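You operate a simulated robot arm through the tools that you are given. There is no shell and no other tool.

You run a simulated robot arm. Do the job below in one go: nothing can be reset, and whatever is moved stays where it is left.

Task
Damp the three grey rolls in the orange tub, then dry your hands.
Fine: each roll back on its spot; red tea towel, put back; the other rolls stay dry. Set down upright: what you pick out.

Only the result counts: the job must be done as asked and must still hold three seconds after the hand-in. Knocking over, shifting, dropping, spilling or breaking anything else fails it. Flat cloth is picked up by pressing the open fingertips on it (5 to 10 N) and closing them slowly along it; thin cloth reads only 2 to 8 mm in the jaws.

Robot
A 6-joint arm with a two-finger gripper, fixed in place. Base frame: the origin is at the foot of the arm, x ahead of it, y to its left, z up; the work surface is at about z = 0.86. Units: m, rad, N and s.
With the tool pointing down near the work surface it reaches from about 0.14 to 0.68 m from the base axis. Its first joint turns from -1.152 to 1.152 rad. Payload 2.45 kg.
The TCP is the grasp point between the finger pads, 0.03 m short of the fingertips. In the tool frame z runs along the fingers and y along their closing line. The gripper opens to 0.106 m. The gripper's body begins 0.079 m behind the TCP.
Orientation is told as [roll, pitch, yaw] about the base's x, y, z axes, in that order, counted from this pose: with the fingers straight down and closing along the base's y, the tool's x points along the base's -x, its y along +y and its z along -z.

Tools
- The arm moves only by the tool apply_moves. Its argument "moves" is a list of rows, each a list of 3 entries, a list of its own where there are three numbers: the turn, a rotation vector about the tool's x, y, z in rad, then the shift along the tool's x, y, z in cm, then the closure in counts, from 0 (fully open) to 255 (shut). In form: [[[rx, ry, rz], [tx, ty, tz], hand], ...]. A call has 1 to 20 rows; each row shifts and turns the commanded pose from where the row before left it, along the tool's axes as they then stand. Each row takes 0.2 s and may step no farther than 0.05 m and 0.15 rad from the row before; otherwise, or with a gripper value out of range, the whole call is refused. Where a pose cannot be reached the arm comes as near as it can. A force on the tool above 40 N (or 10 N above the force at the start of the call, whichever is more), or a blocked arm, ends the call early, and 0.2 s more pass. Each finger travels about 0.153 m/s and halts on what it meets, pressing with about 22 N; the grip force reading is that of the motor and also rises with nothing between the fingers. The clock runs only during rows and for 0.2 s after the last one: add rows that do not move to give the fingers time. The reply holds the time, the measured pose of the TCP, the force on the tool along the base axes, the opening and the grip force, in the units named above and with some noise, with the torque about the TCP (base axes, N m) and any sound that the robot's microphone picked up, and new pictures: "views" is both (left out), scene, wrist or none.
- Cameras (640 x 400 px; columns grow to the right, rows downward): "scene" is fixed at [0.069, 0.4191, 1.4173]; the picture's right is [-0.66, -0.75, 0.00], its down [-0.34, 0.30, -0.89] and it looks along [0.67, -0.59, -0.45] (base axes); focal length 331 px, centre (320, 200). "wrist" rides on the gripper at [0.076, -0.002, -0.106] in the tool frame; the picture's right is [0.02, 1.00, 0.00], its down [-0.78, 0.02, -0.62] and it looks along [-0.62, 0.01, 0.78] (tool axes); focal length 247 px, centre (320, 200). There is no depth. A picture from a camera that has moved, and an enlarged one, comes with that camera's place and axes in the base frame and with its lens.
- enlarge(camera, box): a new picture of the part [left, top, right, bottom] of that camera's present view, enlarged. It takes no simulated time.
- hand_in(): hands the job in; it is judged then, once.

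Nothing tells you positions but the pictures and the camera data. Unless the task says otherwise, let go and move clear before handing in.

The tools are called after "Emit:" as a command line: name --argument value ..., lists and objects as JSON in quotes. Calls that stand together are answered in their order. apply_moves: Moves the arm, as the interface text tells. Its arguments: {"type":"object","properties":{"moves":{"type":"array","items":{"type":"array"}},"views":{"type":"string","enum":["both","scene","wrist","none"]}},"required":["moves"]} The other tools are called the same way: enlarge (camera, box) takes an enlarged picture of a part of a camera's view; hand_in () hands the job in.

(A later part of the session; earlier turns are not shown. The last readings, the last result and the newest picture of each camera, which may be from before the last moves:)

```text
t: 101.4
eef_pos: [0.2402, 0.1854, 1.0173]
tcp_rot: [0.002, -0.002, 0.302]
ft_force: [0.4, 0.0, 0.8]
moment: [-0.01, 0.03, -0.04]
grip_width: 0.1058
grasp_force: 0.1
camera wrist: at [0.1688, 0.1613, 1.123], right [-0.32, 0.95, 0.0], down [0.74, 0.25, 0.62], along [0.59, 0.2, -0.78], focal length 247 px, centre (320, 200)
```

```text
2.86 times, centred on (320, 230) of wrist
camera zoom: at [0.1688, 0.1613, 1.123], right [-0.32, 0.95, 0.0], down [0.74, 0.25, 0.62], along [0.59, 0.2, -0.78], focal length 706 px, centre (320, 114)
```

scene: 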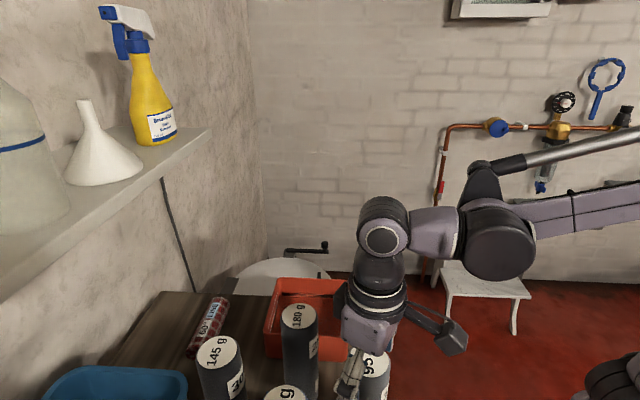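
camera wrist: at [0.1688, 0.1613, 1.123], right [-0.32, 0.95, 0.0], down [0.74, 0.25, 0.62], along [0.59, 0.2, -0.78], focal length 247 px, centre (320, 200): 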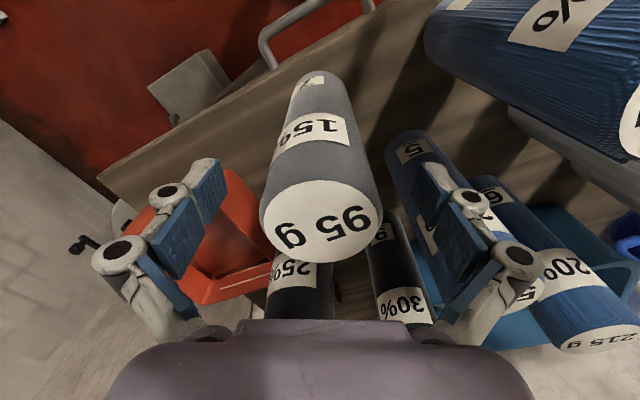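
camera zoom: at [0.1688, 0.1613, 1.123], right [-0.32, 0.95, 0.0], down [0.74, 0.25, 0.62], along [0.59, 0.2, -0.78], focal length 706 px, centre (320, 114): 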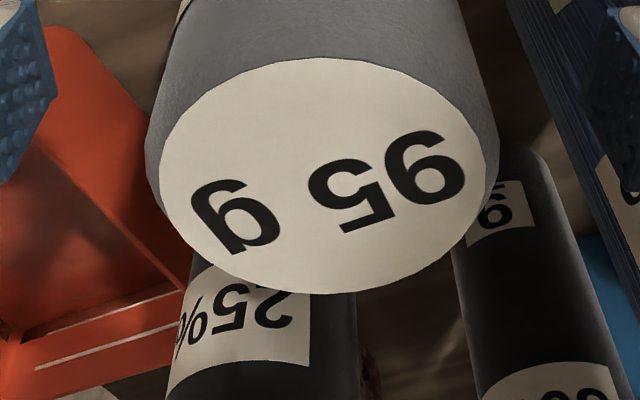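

Well centred (top at about z 1.043). I will lower 0.8 cm, close gently and check the shift.

Emit:
apply_moves --moves '[[[0, 0, 0], [0, 0, 0.8], 0], [[0, 0, 0], [0, 0, 0], 60], [[0, 0, 0], [0, 0, 0], 100], [[0, 0, 0], [0, 0, 0], 112], [[0, 0, 0], [0, 0, 0], 120], [[0, 0, 0], [0, 0, 0], 128], [[0, 0, 0], [0, 0, 0], 140], [[0, 0, 0], [0, 0, 0], 170]]' --views "none"

Emit:
enlarge --camera "scene" --box '[350, 347, 390, 372]'

```text
t: 103.2
eef_pos: [0.2419, 0.1843, 1.0098]
tcp_rot: [0.001, 0.002, 0.301]
ft_force: [0.2, 0.4, 4.7]
moment: [-0.06, 0.01, -0.02]
grip_width: 0.0548
grasp_force: 22.3
```

```text
16.00 times, centred on (370, 360) of scene
camera zoom: at [0.069, 0.4191, 1.4173], right [-0.66, -0.75, 0.0], down [-0.34, 0.3, -0.89], along [0.67, -0.59, -0.45], focal length 5294 px, centre (-480, -2352)
```

zoom: 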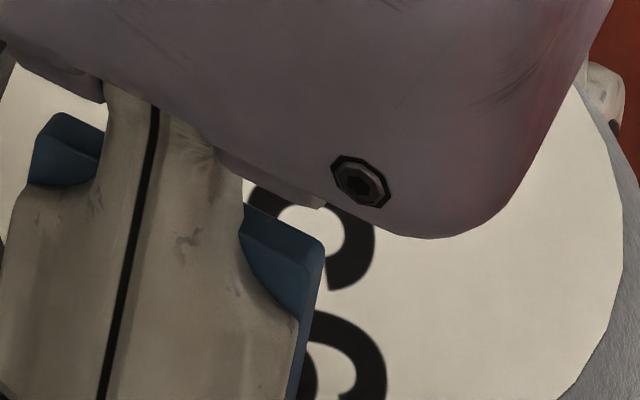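

The 95 g roll is gripped with almost no shift. I will lift it, carry it around the 180 g roll to the tub centre.

Emit:
apply_moves --moves '[[[0, 0, 0], [0, 0, -2.0], 170], [[0, 0, 0], [0, 0, -3.0], 170], [[0, 0, 0], [0, 0, -3.5], 170], [[0, 0, 0], [0, 0, -3.5], 170], [[0, 0, 0], [0, 0, 0], 170], [[0, 0, 0], [-1.9, -3.735, 0], 170], [[0, 0, 0], [-1.9, -3.735, 0], 170], [[0, 0, 0], [-3.615, -1.6, 0], 170], [[0, 0, 0], [-3.615, -1.6, 0], 170], [[0, 0, 0], [-3.615, -1.6, 0], 170], [[0, 0, 0], [-3.615, -1.6, 0], 170], [[0, 0, 0], [0, 0, 0], 170]]' --views "both"

```text
t: 105.8
eef_pos: [0.459, 0.1071, 1.1279]
tcp_rot: [0.001, 0.001, 0.305]
ft_force: [-0.7, 0.5, -1.1]
moment: [-0.04, -0.01, -0.03]
grip_width: 0.0547
grasp_force: 22.0
camera wrist: at [0.3877, 0.0825, 1.2342], right [-0.32, 0.95, 0.0], down [0.74, 0.25, 0.62], along [0.59, 0.2, -0.78], focal length 247 px, centre (320, 200)
```

scene: 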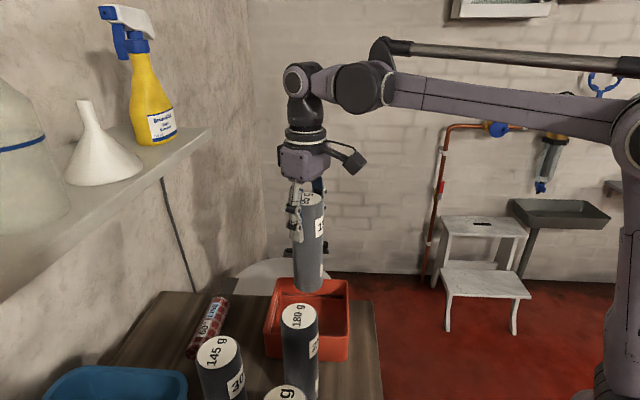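
wrist: 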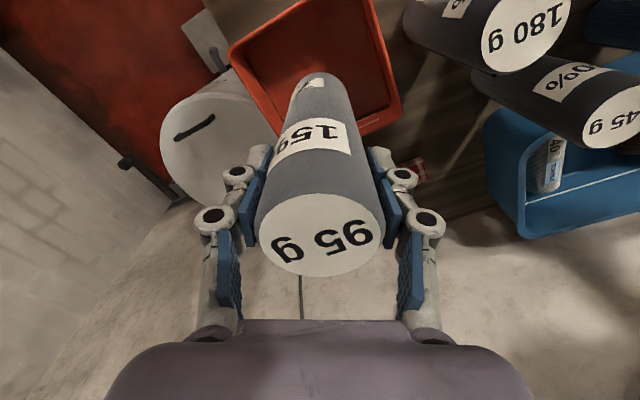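

Over the tub now. I will lower to about 1 cm above the water and try short dabs first, to see whether a lighter damping is possible at all.

Emit:
apply_moves --moves '[[[0, 0, 0], [0, 0, 4.0], 170], [[0, 0, 0], [0, 0, 4.0], 170], [[0, 0, 0], [0, 0, 1.0], 170], [[0, 0, 0], [0, 0, 0], 170]]' --views "none"

Emit:
enlarge --camera "scene" --box '[276, 280, 308, 300]'

Emit:
apply_moves --moves '[[[0, 0, 0], [0, 0, 1.4], 170], [[0, 0, 0], [0, 0, -1.4], 170]]' --views "none"

Emit:
enlarge --camera "scene" --box '[276, 280, 308, 300]'

Emit:
apply_moves --moves '[[[0, 0, 0], [0, 0, 1.55], 170], [[0, 0, 0], [0, 0, -1.55], 170]]' --views "none"

Emit:
enlarge --camera "scene" --box '[276, 280, 308, 300]'

```text
t: 106.8
eef_pos: [0.4579, 0.1077, 1.0367]
tcp_rot: [0.004, 0.0, 0.306]
ft_force: [0.6, -0.1, -0.7]
moment: [0.0, 0.0, -0.02]
grip_width: 0.0546
grasp_force: 22.6
```

```text
16.00 times, centred on (292, 290) of scene
camera zoom: at [0.069, 0.4191, 1.4173], right [-0.66, -0.75, 0.0], down [-0.34, 0.3, -0.89], along [0.67, -0.59, -0.45], focal length 5294 px, centre (768, -1240)
```

zoom: 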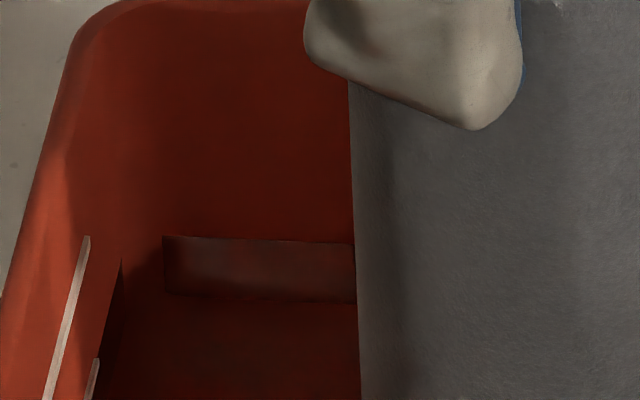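

```text
t: 107.4
eef_pos: [0.4587, 0.1067, 1.0355]
tcp_rot: [0.002, 0.0, 0.304]
ft_force: [0.3, -0.6, -1.9]
moment: [-0.02, -0.01, -0.02]
grip_width: 0.0546
grasp_force: 21.7
```

```text
16.00 times, centred on (292, 290) of scene
camera zoom: at [0.069, 0.4191, 1.4173], right [-0.66, -0.75, 0.0], down [-0.34, 0.3, -0.89], along [0.67, -0.59, -0.45], focal length 5294 px, centre (768, -1240)
```

zoom: 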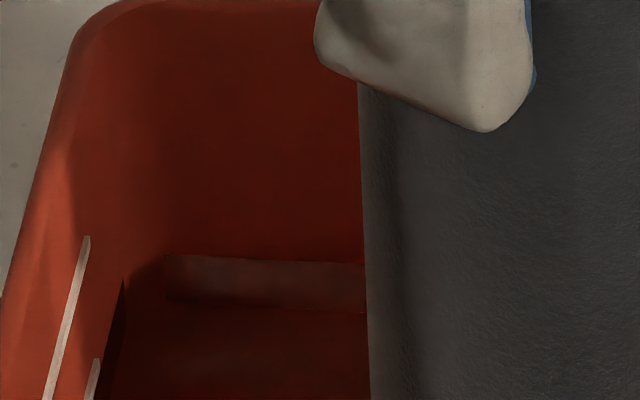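

```text
t: 108.0
eef_pos: [0.4581, 0.1078, 1.0373]
tcp_rot: [0.002, 0.001, 0.304]
ft_force: [0.3, 0.8, -2.6]
moment: [-0.01, -0.03, 0.0]
grip_width: 0.0546
grasp_force: 22.5
```

```text
16.00 times, centred on (292, 290) of scene
camera zoom: at [0.069, 0.4191, 1.4173], right [-0.66, -0.75, 0.0], down [-0.34, 0.3, -0.89], along [0.67, -0.59, -0.45], focal length 5294 px, centre (768, -1240)
```

zoom: 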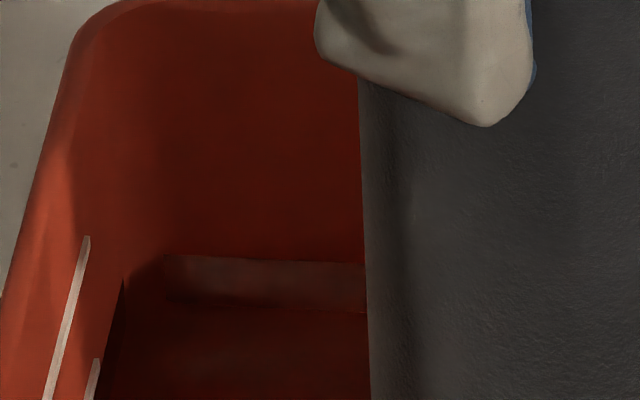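

A single brief dab already soaked it (level row 236 → 255, roll dark), and the second dab changed nothing. I will raise it a little and weigh it.

Emit:
apply_moves --moves '[[[0, 0, 0], [0, 0, -1.0], 170], [[0, 0, 0], [0, 0, 0], 170], [[0, 0, 0], [0, 0, 0], 170]]' --views "scene"

Emit:
apply_moves --moves '[[[0, 0, 0], [0, 0, 0], 170]]' --views "none"

Emit:
apply_moves --moves '[[[0, 0, 0], [0, 0, 0], 170]]' --views "none"

Emit:
apply_moves --moves '[[[0, 0, 0], [0, 0, 0], 170]]' --views "none"

Emit:
apply_moves --moves '[[[0, 0, 0], [0, 0, 0], 170]]' --views "none"

Emit:
apply_moves --moves '[[[0, 0, 0], [0, 0, 0], 170]]' --views "none"

Emit:
apply_moves --moves '[[[0, 0, 0], [0, 0, 0], 170]]' --views "none"

Emit:
apply_moves --moves '[[[0, 0, 0], [0, 0, 0], 170]]' --views "none"

Emit:
apply_moves --moves '[[[0, 0, 0], [0, 0, 0], 170]]' --views "none"

Emit:
enlarge --camera "scene" --box '[276, 280, 308, 300]'

Emit:
enlarge --camera "scene" --box '[255, 260, 365, 360]'

```text
t: 108.8
eef_pos: [0.4579, 0.107, 1.0476]
tcp_rot: [0.002, 0.001, 0.304]
ft_force: [0.6, 0.8, -1.6]
moment: [0.02, 0.02, 0.01]
grip_width: 0.0548
grasp_force: 22.2
```

scene: 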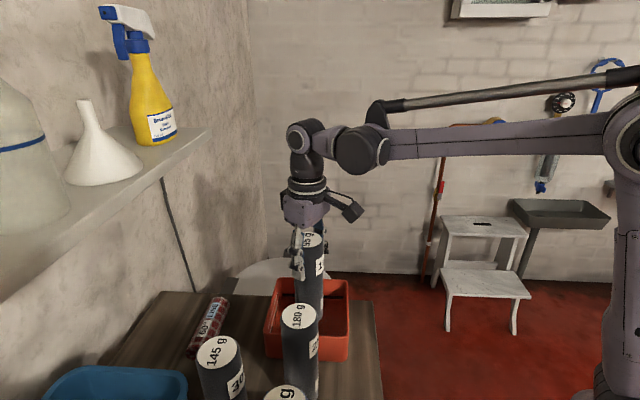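

```text
t: 109.2
eef_pos: [0.4571, 0.1078, 1.0477]
tcp_rot: [0.002, 0.0, 0.302]
ft_force: [0.2, -0.9, -2.1]
moment: [0.03, 0.02, 0.0]
grip_width: 0.0552
grasp_force: 22.1
```

```text
t: 109.6
eef_pos: [0.4576, 0.1074, 1.0471]
tcp_rot: [0.0, 0.0, 0.303]
ft_force: [0.0, -0.2, -2.4]
moment: [-0.02, -0.01, 0.01]
grip_width: 0.0548
grasp_force: 21.8
```

```text
t: 110.0
eef_pos: [0.4579, 0.1057, 1.0473]
tcp_rot: [0.002, 0.002, 0.302]
ft_force: [0.1, -0.1, -1.5]
moment: [0.01, 0.0, 0.0]
grip_width: 0.0548
grasp_force: 21.6
```

```text
t: 110.4
eef_pos: [0.4567, 0.1077, 1.0473]
tcp_rot: [0.001, -0.001, 0.301]
ft_force: [-0.4, 1.2, -2.7]
moment: [0.02, 0.01, 0.04]
grip_width: 0.0546
grasp_force: 21.8
```

```text
t: 110.8
eef_pos: [0.4568, 0.1081, 1.0469]
tcp_rot: [0.001, 0.001, 0.304]
ft_force: [0.0, -0.7, -1.7]
moment: [-0.03, 0.01, 0.0]
grip_width: 0.0548
grasp_force: 22.3
```

```text
t: 111.2
eef_pos: [0.4575, 0.1071, 1.0463]
tcp_rot: [0.002, 0.0, 0.304]
ft_force: [-0.1, -0.3, -1.4]
moment: [0.0, -0.03, 0.05]
grip_width: 0.055
grasp_force: 22.0
```

```text
t: 111.6
eef_pos: [0.459, 0.1075, 1.0464]
tcp_rot: [0.002, -0.001, 0.305]
ft_force: [-0.8, 1.1, -1.6]
moment: [-0.01, -0.03, 0.0]
grip_width: 0.055
grasp_force: 22.3
```

```text
t: 112.0
eef_pos: [0.4558, 0.1074, 1.0466]
tcp_rot: [0.002, -0.001, 0.304]
ft_force: [-0.1, -0.1, -1.9]
moment: [-0.01, 0.0, 0.0]
grip_width: 0.055
grasp_force: 21.6
```

```text
16.00 times, centred on (292, 290) of scene
camera zoom: at [0.069, 0.4191, 1.4173], right [-0.66, -0.75, 0.0], down [-0.34, 0.3, -0.89], along [0.67, -0.59, -0.45], focal length 5294 px, centre (768, -1240)
```

zoom: 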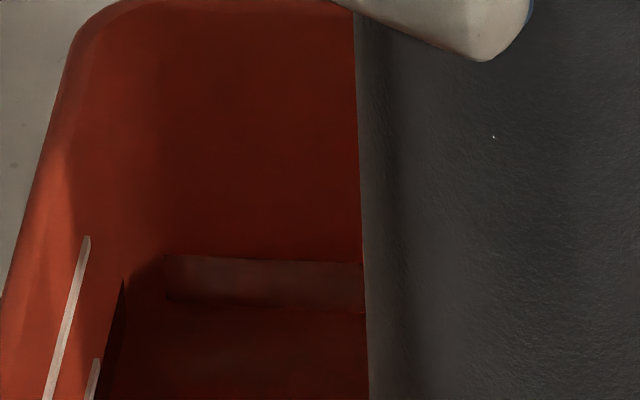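

```text
4.00 times, centred on (310, 310) of scene
camera zoom: at [0.069, 0.4191, 1.4173], right [-0.66, -0.75, 0.0], down [-0.34, 0.3, -0.89], along [0.67, -0.59, -0.45], focal length 1324 px, centre (360, -240)
```

zoom: 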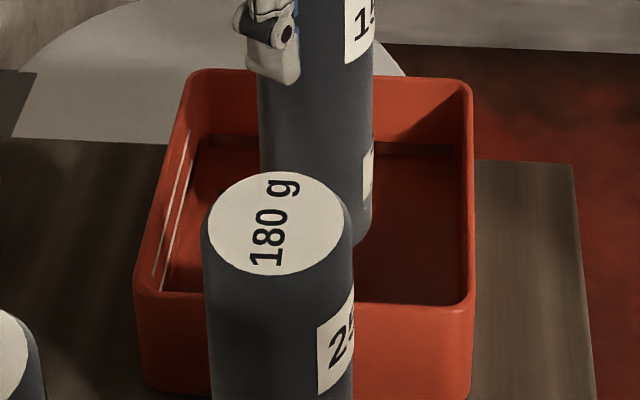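

It took up roughly 80–100 g in that dab, less than its full soak. I will dip it properly for a moment so that it is damped as evenly as the others, then lift it back above the water.

Emit:
apply_moves --moves '[[[0, 0, 0], [0, 0, 2.0], 170], [[0, 0, 0], [0, 0, 1.0], 170], [[0, 0, 0], [0, 0, 0], 170], [[0, 0, 0], [0, 0, 0], 170], [[0, 0, 0], [0, 0, 0], 170], [[0, 0, 0], [0, 0, -1.0], 170], [[0, 0, 0], [0, 0, -2.5], 170], [[0, 0, 0], [0, 0, 0], 170]]' --views "wrist"

Emit:
enlarge --camera "scene" --box '[276, 280, 308, 300]'

Emit:
apply_moves --moves '[[[0, 0, 0], [0, 0, 0], 170], [[0, 0, 0], [0, 0, 0], 170]]' --views "none"

Emit:
apply_moves --moves '[[[0, 0, 0], [0, 0, 0], 170], [[0, 0, 0], [0, 0, 0], 170]]' --views "none"

Emit:
apply_moves --moves '[[[0, 0, 0], [0, 0, 0], 170], [[0, 0, 0], [0, 0, 0], 170]]' --views "none"

Emit:
apply_moves --moves '[[[0, 0, 0], [0, 0, 0], 170], [[0, 0, 0], [0, 0, 0], 170]]' --views "none"

```text
t: 113.8
eef_pos: [0.4578, 0.1074, 1.0501]
tcp_rot: [0.003, 0.0, 0.301]
ft_force: [0.5, 0.0, -1.3]
moment: [-0.01, -0.01, -0.01]
grip_width: 0.0549
grasp_force: 22.0
camera wrist: at [0.3863, 0.0829, 1.1573], right [-0.32, 0.95, 0.0], down [0.74, 0.25, 0.62], along [0.59, 0.2, -0.78], focal length 247 px, centre (320, 200)
```

wrist: 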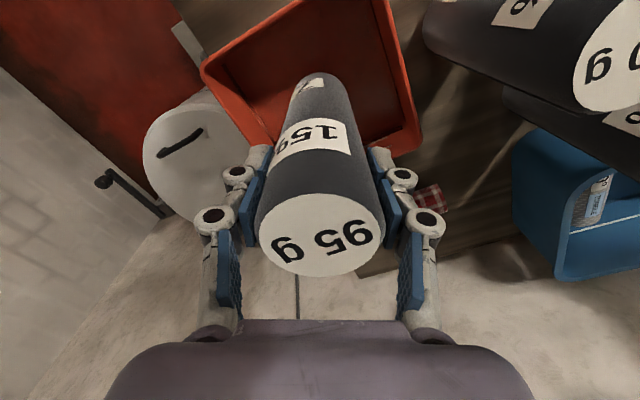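

```text
16.00 times, centred on (292, 290) of scene
camera zoom: at [0.069, 0.4191, 1.4173], right [-0.66, -0.75, 0.0], down [-0.34, 0.3, -0.89], along [0.67, -0.59, -0.45], focal length 5294 px, centre (768, -1240)
```

zoom: 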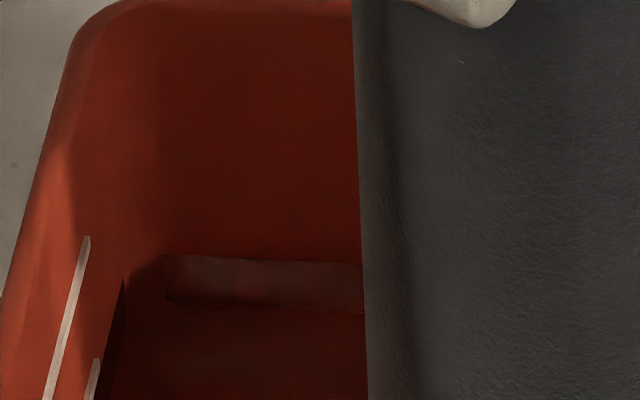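

```text
t: 114.4
eef_pos: [0.4582, 0.1063, 1.0505]
tcp_rot: [0.002, -0.001, 0.304]
ft_force: [-0.2, 0.0, -1.5]
moment: [-0.02, -0.02, 0.01]
grip_width: 0.0547
grasp_force: 22.4
```

```text
t: 115.0
eef_pos: [0.4578, 0.1058, 1.0506]
tcp_rot: [0.002, 0.001, 0.304]
ft_force: [0.6, -0.6, -1.9]
moment: [-0.02, 0.01, 0.0]
grip_width: 0.0548
grasp_force: 21.6
```

```text
t: 115.6
eef_pos: [0.4579, 0.1063, 1.0502]
tcp_rot: [0.003, -0.001, 0.304]
ft_force: [-0.3, 0.5, -2.7]
moment: [0.0, 0.02, -0.03]
grip_width: 0.0547
grasp_force: 22.3
```

```text
t: 116.2
eef_pos: [0.4586, 0.1072, 1.0501]
tcp_rot: [0.0, 0.001, 0.304]
ft_force: [-0.4, -0.3, -2.0]
moment: [0.03, 0.01, -0.01]
grip_width: 0.0546
grasp_force: 21.6
```

The second dip added nothing, so the roll is fully damped; comparing the three level drops (60, 55, 19 rows) each roll took its tag's share of the water then in the tub, which fits the tags exactly. I will carry the 95 g roll back to its spot by the reverse path.

Emit:
apply_moves --moves '[[[0, 0, 0], [0, 0, -3.75], 170], [[0, 0, 0], [0, 0, -3.75], 170], [[0, 0, 0], [3.615, 1.6, 0], 170], [[0, 0, 0], [3.615, 1.6, 0], 170], [[0, 0, 0], [3.615, 1.6, 0], 170], [[0, 0, 0], [3.615, 1.6, 0], 170], [[0, 0, 0], [1.9, 3.735, 0], 170], [[0, 0, 0], [1.9, 3.735, 0], 170], [[0, 0, 0], [0, 0, 0], 170], [[0, 0, 0], [0, 0, 4.0], 170], [[0, 0, 0], [0, 0, 4.0], 170], [[0, 0, 0], [0, 0, 2.0], 170], [[0, 0, 0], [0, 0, 1.0], 170], [[0, 0, 0], [0, 0, 0.5], 170], [[0, 0, 0], [0, 0, 0], 170]]' --views "both"

Emit:
enlarge --camera "scene" --box '[350, 347, 390, 372]'

```text
t: 119.4
eef_pos: [0.2412, 0.1849, 1.0102]
tcp_rot: [0.002, -0.001, 0.3]
ft_force: [0.0, -0.7, -2.4]
moment: [-0.02, 0.04, 0.02]
grip_width: 0.0551
grasp_force: 21.7
camera wrist: at [0.1704, 0.1607, 1.1176], right [-0.32, 0.95, 0.0], down [0.74, 0.25, 0.62], along [0.59, 0.2, -0.78], focal length 247 px, centre (320, 200)
```

scene: 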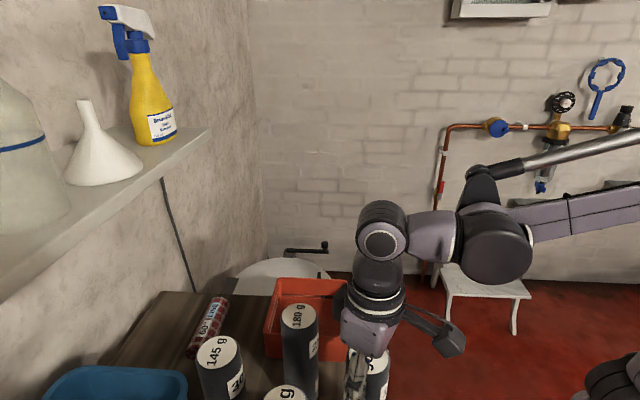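
wrist: 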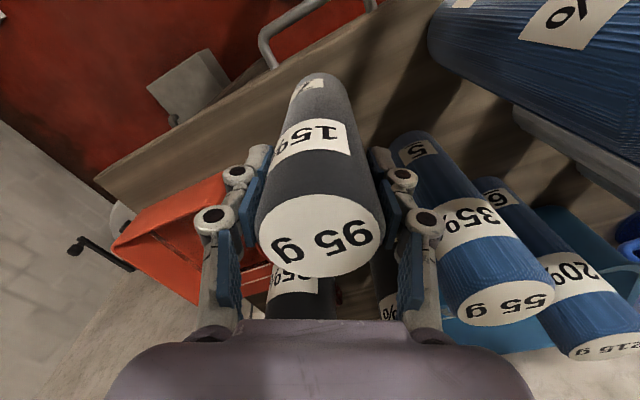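

```text
16.00 times, centred on (370, 360) of scene
camera zoom: at [0.069, 0.4191, 1.4173], right [-0.66, -0.75, 0.0], down [-0.34, 0.3, -0.89], along [0.67, -0.59, -0.45], focal length 5294 px, centre (-480, -2352)
```

zoom: 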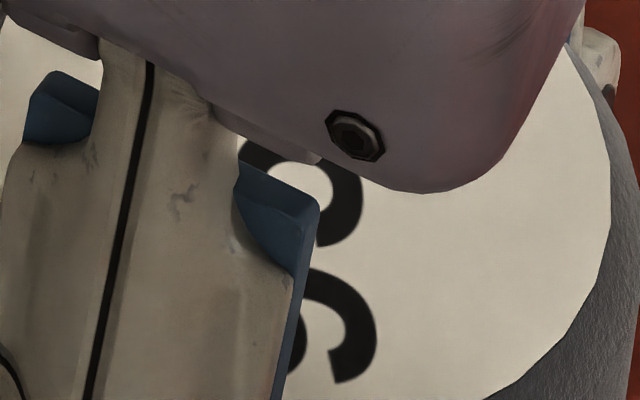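

Emit:
apply_moves --moves '[[[0, 0, 0], [0.1, -0.06, 0], 170], [[0, 0, 0], [0, 0, 0.25], 170], [[0, 0, 0], [0, 0, 0], 170]]' --views "none"

Emit:
apply_moves --moves '[[[0, 0, 0], [0, 0, 0.1], 170], [[0, 0, 0], [0, 0, 0], 170]]' --views "none"

Emit:
enlarge --camera "scene" --box '[350, 347, 390, 372]'

```text
t: 120.2
eef_pos: [0.2424, 0.1845, 1.009]
tcp_rot: [0.001, 0.001, 0.302]
ft_force: [0.7, 0.6, -1.1]
moment: [0.02, -0.01, -0.01]
grip_width: 0.0549
grasp_force: 22.2
```

```text
t: 120.8
eef_pos: [0.2409, 0.1832, 1.0074]
tcp_rot: [0.0, -0.001, 0.303]
ft_force: [-0.6, -0.8, 8.1]
moment: [-0.2, -0.07, -0.01]
grip_width: 0.0552
grasp_force: 22.0
```

```text
16.00 times, centred on (370, 360) of scene
camera zoom: at [0.0689, 0.419, 1.4174], right [-0.66, -0.75, 0.0], down [-0.34, 0.3, -0.89], along [0.67, -0.59, -0.45], focal length 5294 px, centre (-480, -2352)
```

zoom: 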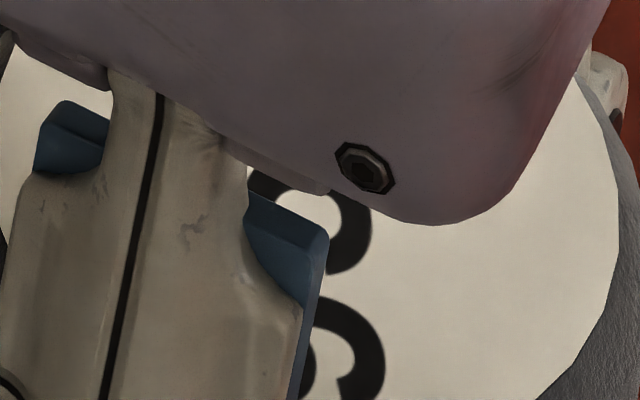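

Emit:
apply_moves --moves '[[[0, 0, 0], [0, 0, -0.4], 170], [[0, 0, 0], [0.1, 0.15, 0], 170], [[0, 0, 0], [0, 0, 0.3], 170], [[0, 0, 0], [0, 0, 0.1], 170], [[0, 0, 0], [0, 0, 0.03], 170], [[0, 0, 0], [0, 0, 0], 170]]' --views "none"

Emit:
enlarge --camera "scene" --box '[350, 347, 390, 372]'

```text
t: 122.2
eef_pos: [0.2392, 0.1844, 1.0073]
tcp_rot: [0.001, 0.0, 0.304]
ft_force: [-2.4, -1.9, 20.4]
moment: [-0.2, 0.16, -0.01]
grip_width: 0.0549
grasp_force: 22.3
```

```text
16.00 times, centred on (370, 360) of scene
camera zoom: at [0.0688, 0.4189, 1.4174], right [-0.66, -0.75, 0.0], down [-0.34, 0.3, -0.89], along [0.67, -0.59, -0.45], focal length 5294 px, centre (-480, -2352)
```

zoom: 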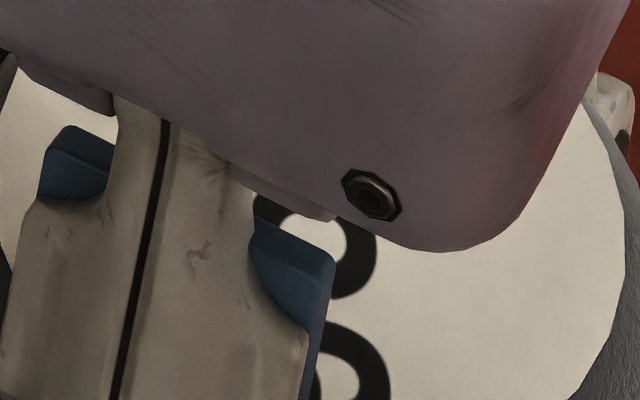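

Right on its place. I will relieve the push, release gradually and rise.

Emit:
apply_moves --moves '[[[0, 0, 0], [0, 0, -0.1], 170], [[0, 0, 0], [0, 0, 0], 122], [[0, 0, 0], [0, 0, 0], 115], [[0, 0, 0], [0, 0, 0], 100], [[0, 0, 0], [0, 0, 0], 60], [[0, 0, 0], [0, 0, 0], 0], [[0, 0, 0], [0, 0, 0], 0], [[0, 0, 0], [0, 0, -4.9], 0], [[0, 0, 0], [0, 0, -4.9], 0], [[0, 0, 0], [0, 0, -4.9], 0], [[0, 0, 0], [0, 0, -4.5], 0], [[0, 0, 0], [0, 0, 0], 0]]' --views "both"

Emit:
enlarge --camera "scene" --box '[350, 347, 390, 372]'

Emit:
enlarge --camera "scene" --box '[160, 270, 400, 400]'

```text
t: 124.8
eef_pos: [0.24, 0.1853, 1.2013]
tcp_rot: [0.001, 0.001, 0.303]
ft_force: [-0.3, 0.1, 0.1]
moment: [0.03, -0.01, 0.0]
grip_width: 0.1062
grasp_force: 0.1
camera wrist: at [0.1682, 0.1612, 1.3076], right [-0.32, 0.95, 0.0], down [0.74, 0.25, 0.62], along [0.59, 0.2, -0.78], focal length 247 px, centre (320, 200)
```

scene: 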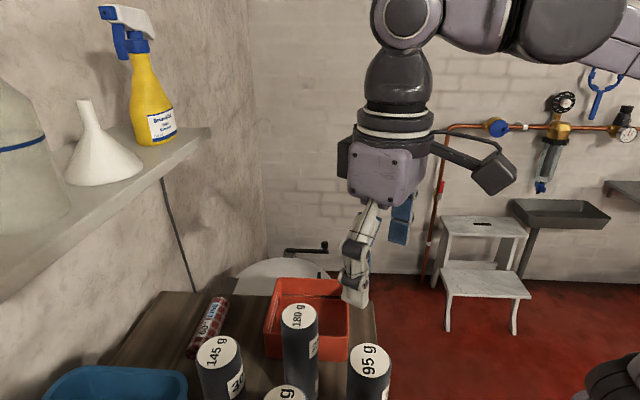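
wrist: 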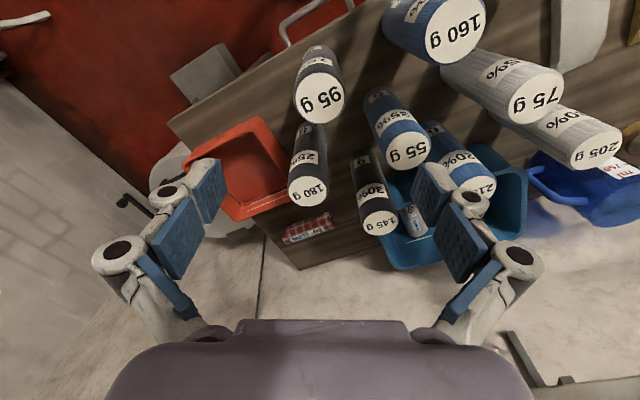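

```text
16.00 times, centred on (370, 360) of scene
camera zoom: at [0.069, 0.4191, 1.4173], right [-0.66, -0.75, 0.0], down [-0.34, 0.3, -0.89], along [0.67, -0.59, -0.45], focal length 5294 px, centre (-480, -2352)
```

zoom: 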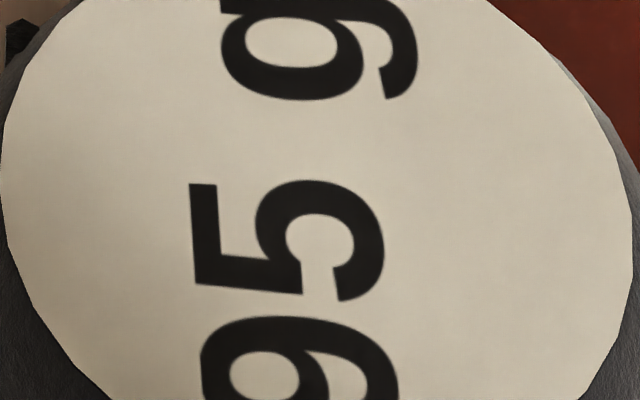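

```text
2.67 times, centred on (280, 335) of scene
camera zoom: at [0.069, 0.4191, 1.4173], right [-0.66, -0.75, 0.0], down [-0.34, 0.3, -0.89], along [0.67, -0.59, -0.45], focal length 882 px, centre (427, -160)
```

zoom: 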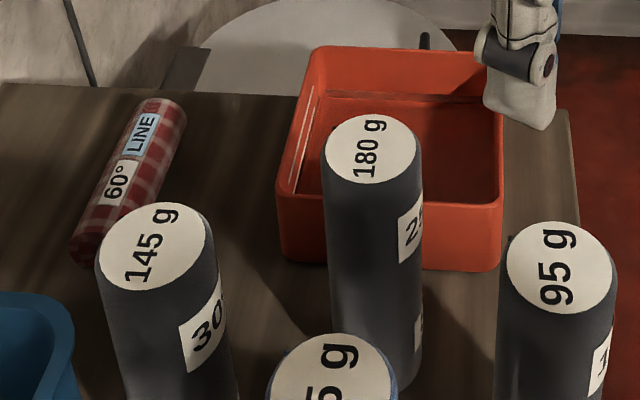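

All three grey rolls are damp and back in place (95 g within 1 mm). Now for the hands: the red checked tea towel lies rolled near (0.585, 0.264), under the shelf's front edge. I will check my fingers and the towel closely first.

Emit:
enlarge --camera "wrist" --box '[80, 140, 260, 340]'

Emit:
enlarge --camera "scene" --box '[170, 285, 250, 375]'

Emit:
enlarge --camera "scene" --box '[150, 100, 260, 320]'

```text
2.00 times, centred on (170, 240) of wrist
camera zoom: at [0.1682, 0.1612, 1.3076], right [-0.32, 0.95, 0.0], down [0.74, 0.25, 0.62], along [0.59, 0.2, -0.78], focal length 494 px, centre (620, 120)
```

zoom: 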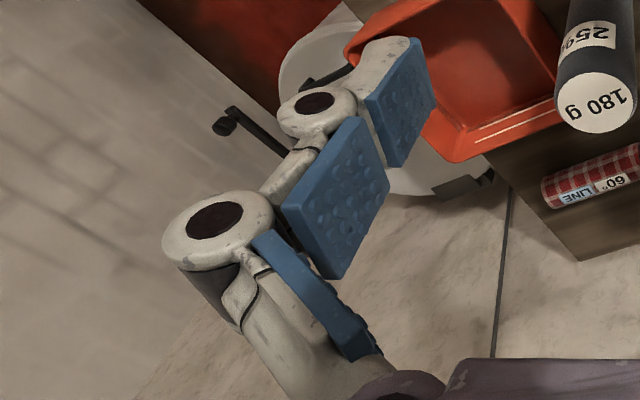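

```text
4.44 times, centred on (210, 330) of scene
camera zoom: at [0.069, 0.4191, 1.4173], right [-0.66, -0.75, 0.0], down [-0.34, 0.3, -0.89], along [0.67, -0.59, -0.45], focal length 1471 px, centre (809, -378)
```

zoom: 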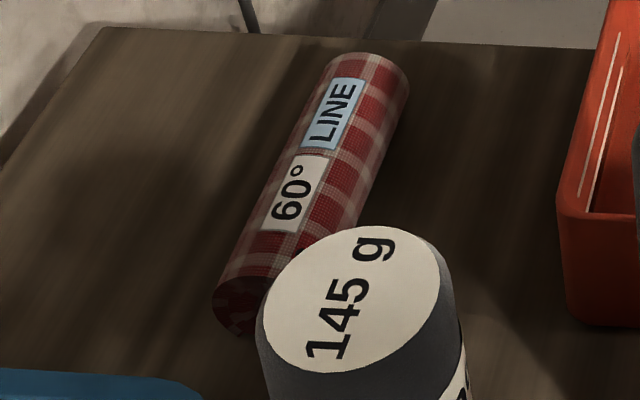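

```text
1.82 times, centred on (205, 210) of scene
camera zoom: at [0.069, 0.4191, 1.4173], right [-0.66, -0.75, 0.0], down [-0.34, 0.3, -0.89], along [0.67, -0.59, -0.45], focal length 602 px, centre (529, 182)
```

zoom: 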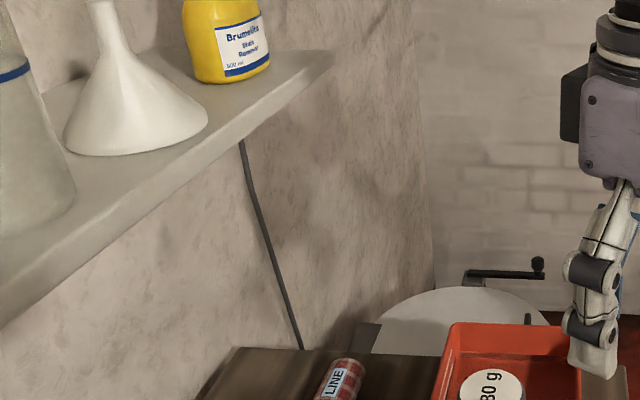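

The towel lies nearly parallel to the wall, so I will turn the gripper to close across it and approach from low down, staying clear of the shelf. First I move at height to (0.508, 0.185) while yawing to about −0.9.

Emit:
apply_moves --moves '[[[0, 0, 0.15], [-3.2, -1.0, 0], 0], [[0, 0, 0.15], [-3.31, -0.51, 0], 0], [[0, 0, 0.15], [-3.35, -0.01, 0], 0], [[0, 0, 0.15], [-3.31, 0.49, 0], 0], [[0, 0, 0.15], [-3.2, 0.98, 0], 0], [[0, 0, 0.15], [-3.02, 1.45, 0], 0], [[0, 0, 0.15], [-2.77, 1.88, 0], 0], [[0, 0, 0.15], [-2.46, 2.28, 0], 0], [[0, 0, 0], [0, 0, 0], 0]]' --views "both"

```text
t: 126.8
eef_pos: [0.5074, 0.1859, 1.2008]
tcp_rot: [0.0, 0.002, -0.9]
ft_force: [-0.1, -0.6, 0.4]
moment: [-0.02, 0.05, 0.01]
grip_width: 0.106
grasp_force: 0.0
camera wrist: at [0.4593, 0.2448, 1.3074], right [0.77, 0.64, 0.0], down [0.5, -0.6, 0.62], along [0.4, -0.48, -0.78], focal length 247 px, centre (320, 200)
```

scene: 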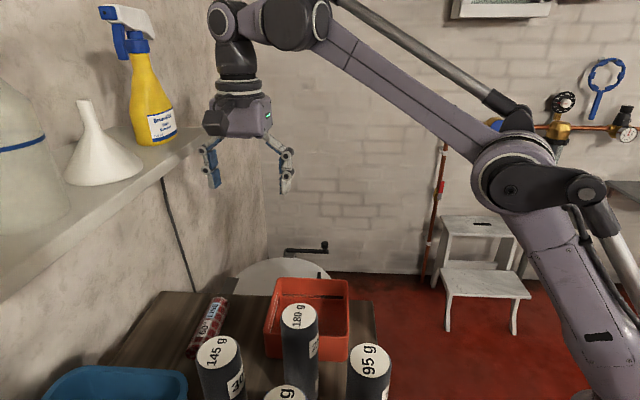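
wrist: 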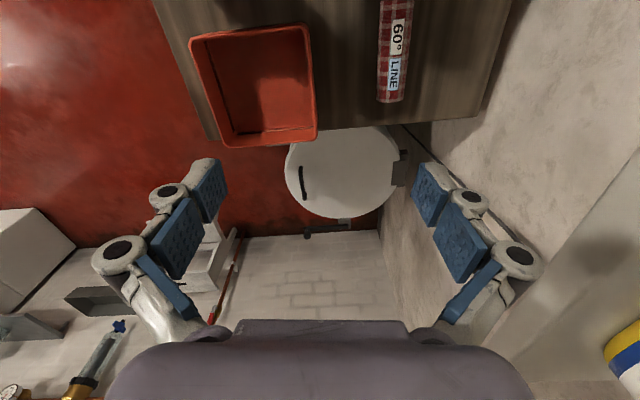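

Emit:
enlarge --camera "wrist" --box '[340, 0, 460, 120]'

Emit:
enlarge --camera "wrist" --box '[400, 0, 640, 400]'

```text
3.33 times, centred on (400, 60) of wrist
camera zoom: at [0.4593, 0.2448, 1.3074], right [0.77, 0.64, 0.0], down [0.5, -0.6, 0.62], along [0.4, -0.48, -0.78], focal length 823 px, centre (53, 667)
```

zoom: 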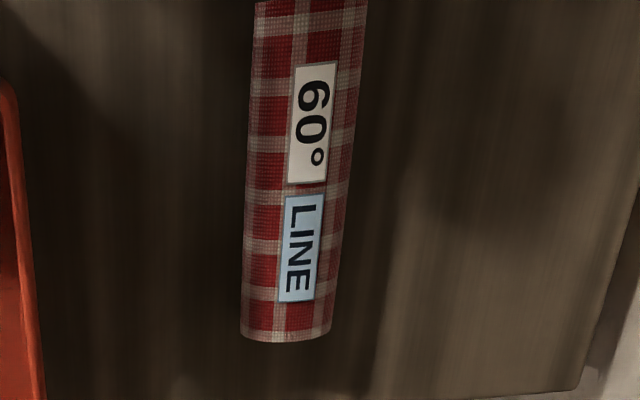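

```text
1.00 times, centred on (520, 200) of wrist (not enlarged: the box is as wide or as high as the picture)
camera zoom: at [0.4593, 0.2448, 1.3074], right [0.77, 0.64, 0.0], down [0.5, -0.6, 0.62], along [0.4, -0.48, -0.78], focal length 247 px, centre (120, 200)
```

zoom: 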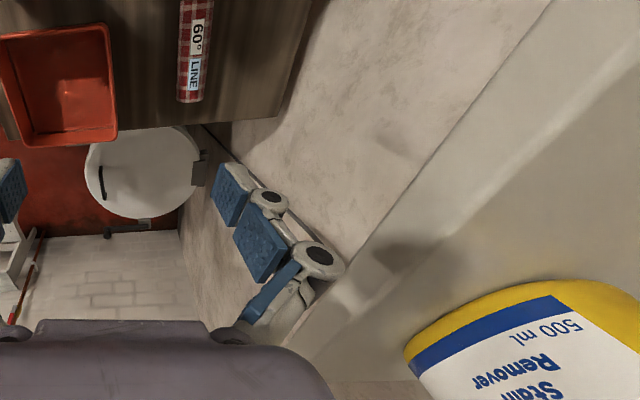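

The towel's axis is parallel to the wall, so a yaw of about −0.79 suits it; its centre is about (0.584, 0.266). I will correct the yaw, narrow the fingers to about 0.075 m, and descend straight down beside the tub to z ≈ 0.985.

Emit:
apply_moves --moves '[[[0, 0, -0.11], [0, 0, 0], 70], [[0, 0, 0], [0, 0, 4.5], 70], [[0, 0, 0], [0, 0, 4.5], 70], [[0, 0, 0], [0, 0, 4.5], 70], [[0, 0, 0], [0, 0, 4.5], 70], [[0, 0, 0], [0, 0, 3.5], 70], [[0, 0, 0], [0, 0, 0], 70]]' --views "both"

Emit:
enlarge --camera "scene" --box '[150, 100, 400, 400]'

```text
t: 128.4
eef_pos: [0.5091, 0.185, 0.987]
tcp_rot: [0.0, 0.003, -0.786]
ft_force: [0.9, 0.0, 0.2]
moment: [0.01, -0.01, 0.01]
grip_width: 0.077
grasp_force: 0.1
camera wrist: at [0.4543, 0.2374, 1.0938], right [0.69, 0.72, 0.0], down [0.57, -0.54, 0.62], along [0.45, -0.43, -0.78], focal length 247 px, centre (320, 200)
```

scene: 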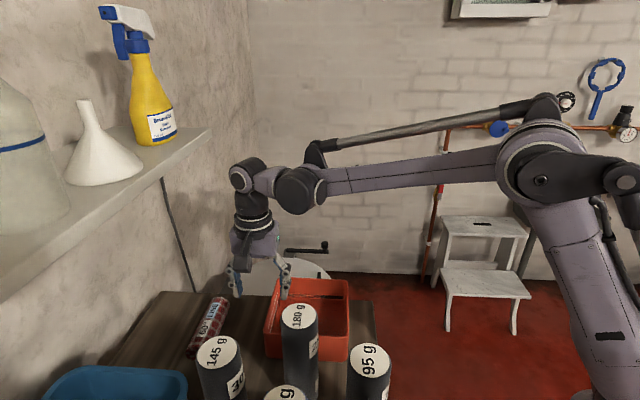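
wrist: 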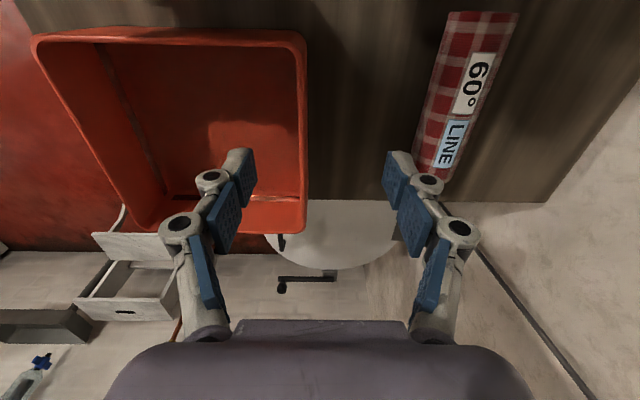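

```text
1.33 times, centred on (275, 250) of scene
camera zoom: at [0.069, 0.4191, 1.4173], right [-0.66, -0.75, 0.0], down [-0.34, 0.3, -0.89], along [0.67, -0.59, -0.45], focal length 441 px, centre (380, 133)
```

zoom: 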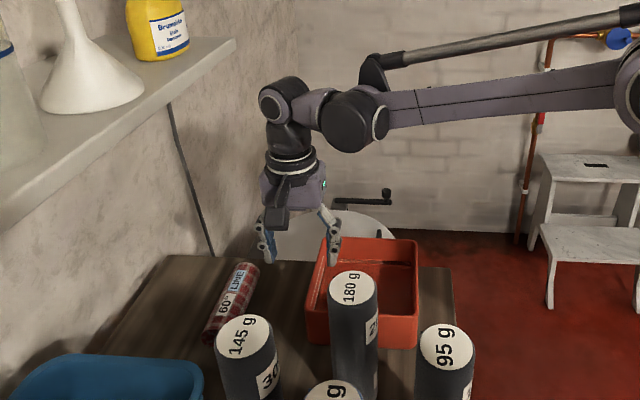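

The towel's centre now measures about (0.581, 0.270). I will move outward toward it while descending under the shelf, fingertips staying above the towel.

Emit:
apply_moves --moves '[[[0, 0, 0], [0.2, 3.5, 0.8], 70], [[0, 0, 0], [0.2, 2.5, 3.4], 70], [[0, 0, 0], [0.25, 2.6, 0.5], 70], [[0, 0, 0], [0.25, 2.5, 0.5], 70], [[0, 0, 0], [0, 0, 0], 70]]' --views "both"

Emit:
enlarge --camera "scene" --box '[150, 130, 310, 370]'

```text
t: 129.6
eef_pos: [0.5808, 0.2702, 0.9329]
tcp_rot: [0.0, -0.001, -0.786]
ft_force: [0.0, 0.6, -0.2]
moment: [0.01, -0.02, 0.0]
grip_width: 0.0768
grasp_force: 0.2
camera wrist: at [0.5267, 0.3239, 1.0388], right [0.69, 0.72, 0.0], down [0.57, -0.54, 0.62], along [0.45, -0.43, -0.78], focal length 247 px, centre (320, 200)
```

scene: 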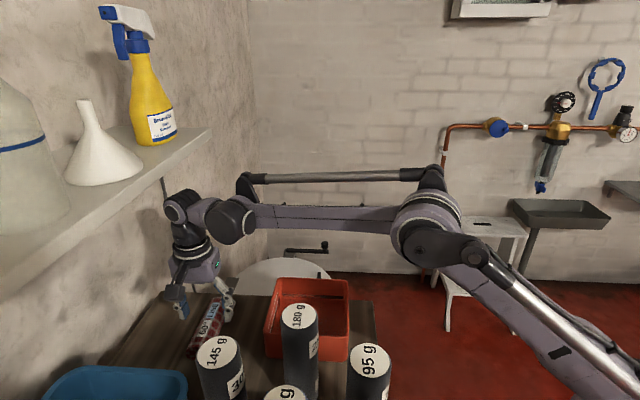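
wrist: 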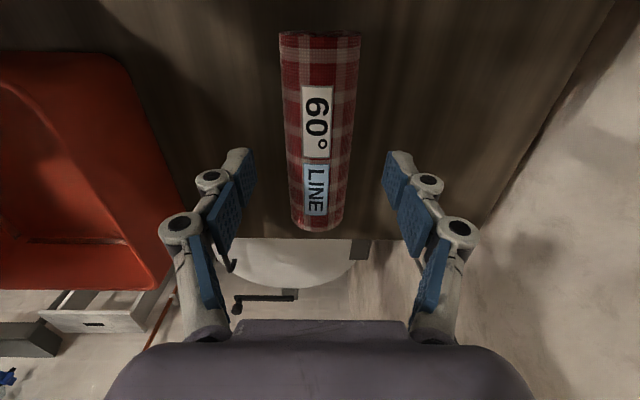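

```text
1.67 times, centred on (230, 250) of scene
camera zoom: at [0.069, 0.4191, 1.4173], right [-0.66, -0.75, 0.0], down [-0.34, 0.3, -0.89], along [0.67, -0.59, -0.45], focal length 552 px, centre (470, 117)
```

zoom: 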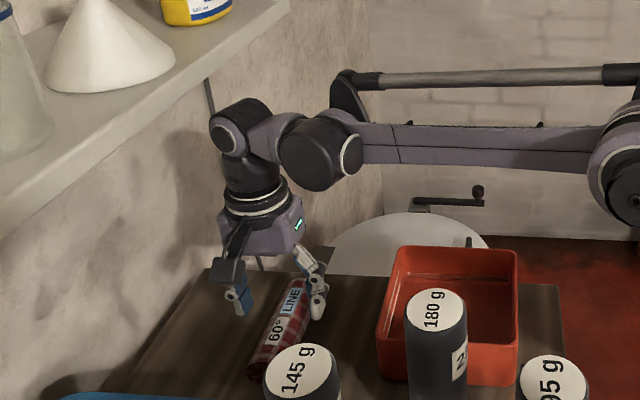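

Aligned over the towel's middle, with the shelf clear above. I will lower to about z 0.902 and close gently on the towel.

Emit:
apply_moves --moves '[[[0, 0, 0], [0, 0, 1.5], 70], [[0, 0, 0], [0, 0, 1.2], 70], [[0, 0, 0], [0, 0, 0.4], 70], [[0, 0, 0], [0, 0, 0], 70]]' --views "both"

Emit:
enlarge --camera "scene" --box '[150, 230, 290, 380]'

```text
t: 130.6
eef_pos: [0.5809, 0.2701, 0.902]
tcp_rot: [0.002, 0.001, -0.788]
ft_force: [0.1, 0.0, -0.5]
moment: [0.03, -0.02, 0.03]
grip_width: 0.0768
grasp_force: 0.0
camera wrist: at [0.5262, 0.3232, 1.0083], right [0.69, 0.72, 0.0], down [0.57, -0.54, 0.62], along [0.45, -0.43, -0.78], focal length 247 px, centre (320, 200)
```

scene: 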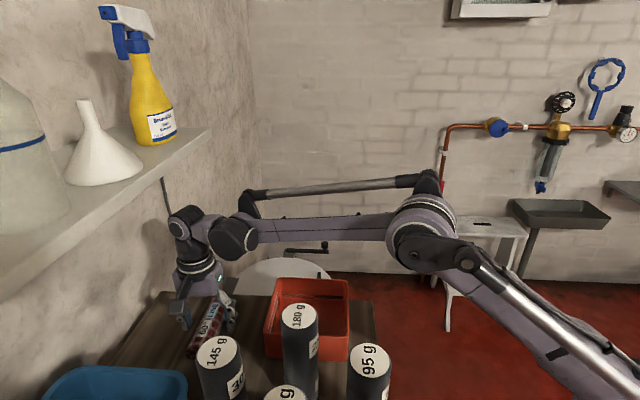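
wrist: 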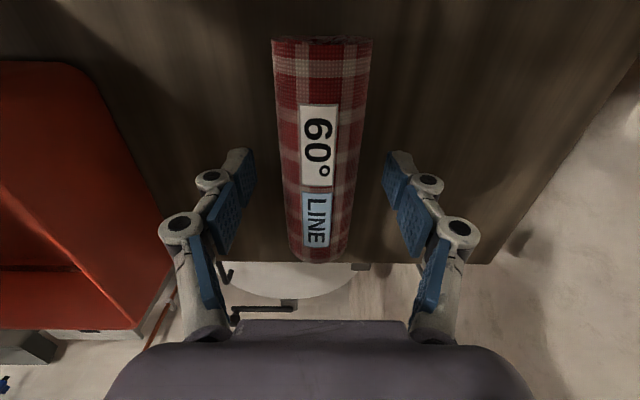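

```text
2.67 times, centred on (220, 305) of scene
camera zoom: at [0.069, 0.4191, 1.4173], right [-0.66, -0.75, 0.0], down [-0.34, 0.3, -0.89], along [0.67, -0.59, -0.45], focal length 882 px, centre (587, -80)
```

zoom: 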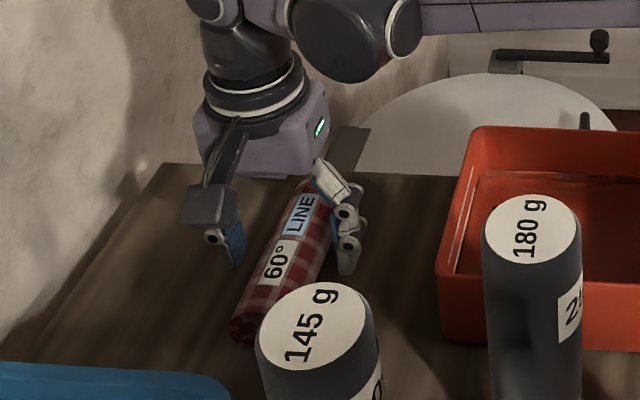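

The fingers straddle the towel's middle. I will close in small steps.

Emit:
apply_moves --moves '[[[0, 0, 0], [0, 0, 0], 110], [[0, 0, 0], [0, 0, 0], 140], [[0, 0, 0], [0, 0, 0], 155], [[0, 0, 0], [0, 0, 0], 165], [[0, 0, 0], [0, 0, 0], 175], [[0, 0, 0], [0, 0, 0], 190], [[0, 0, 0], [0, 0, 0], 210], [[0, 0, 0], [0, 0, 0], 210]]' --views "both"

Emit:
enlarge --camera "wrist" --box '[200, 20, 440, 300]'

```text
t: 132.4
eef_pos: [0.5806, 0.2716, 0.902]
tcp_rot: [-0.001, 0.0, -0.788]
ft_force: [-0.1, -0.6, 4.5]
moment: [-0.02, 0.03, 0.01]
grip_width: 0.0467
grasp_force: 21.7
camera wrist: at [0.5261, 0.3232, 1.0086], right [0.69, 0.72, 0.0], down [0.57, -0.54, 0.62], along [0.45, -0.43, -0.78], focal length 247 px, centre (320, 200)
```

scene: 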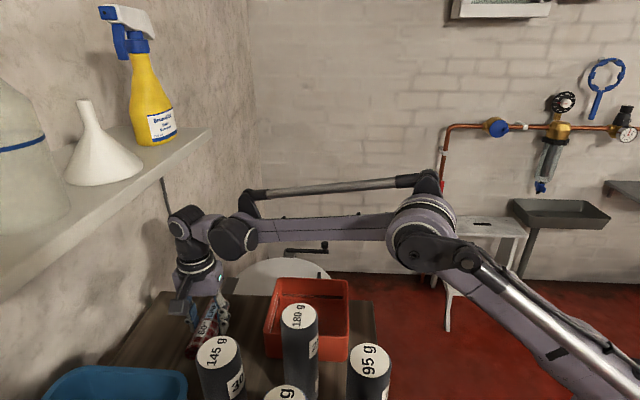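
wrist: 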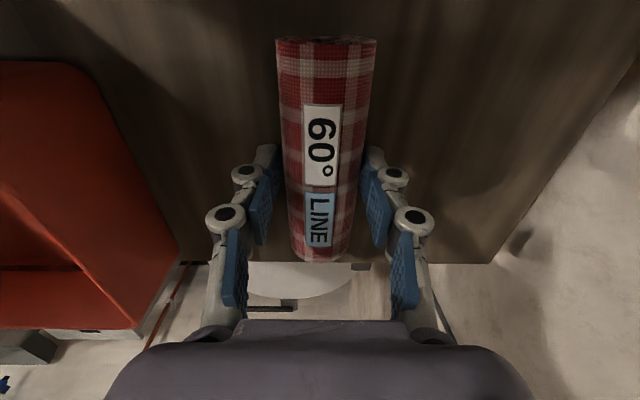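

```text
1.43 times, centred on (320, 160) of wrist
camera zoom: at [0.5261, 0.3232, 1.0086], right [0.69, 0.72, 0.0], down [0.57, -0.54, 0.62], along [0.45, -0.43, -0.78], focal length 353 px, centre (320, 257)
```

zoom: 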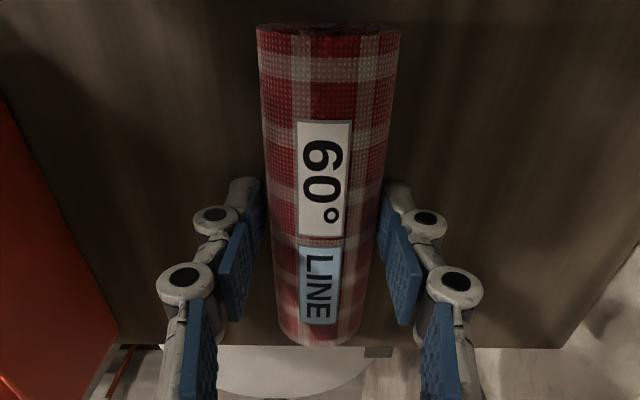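

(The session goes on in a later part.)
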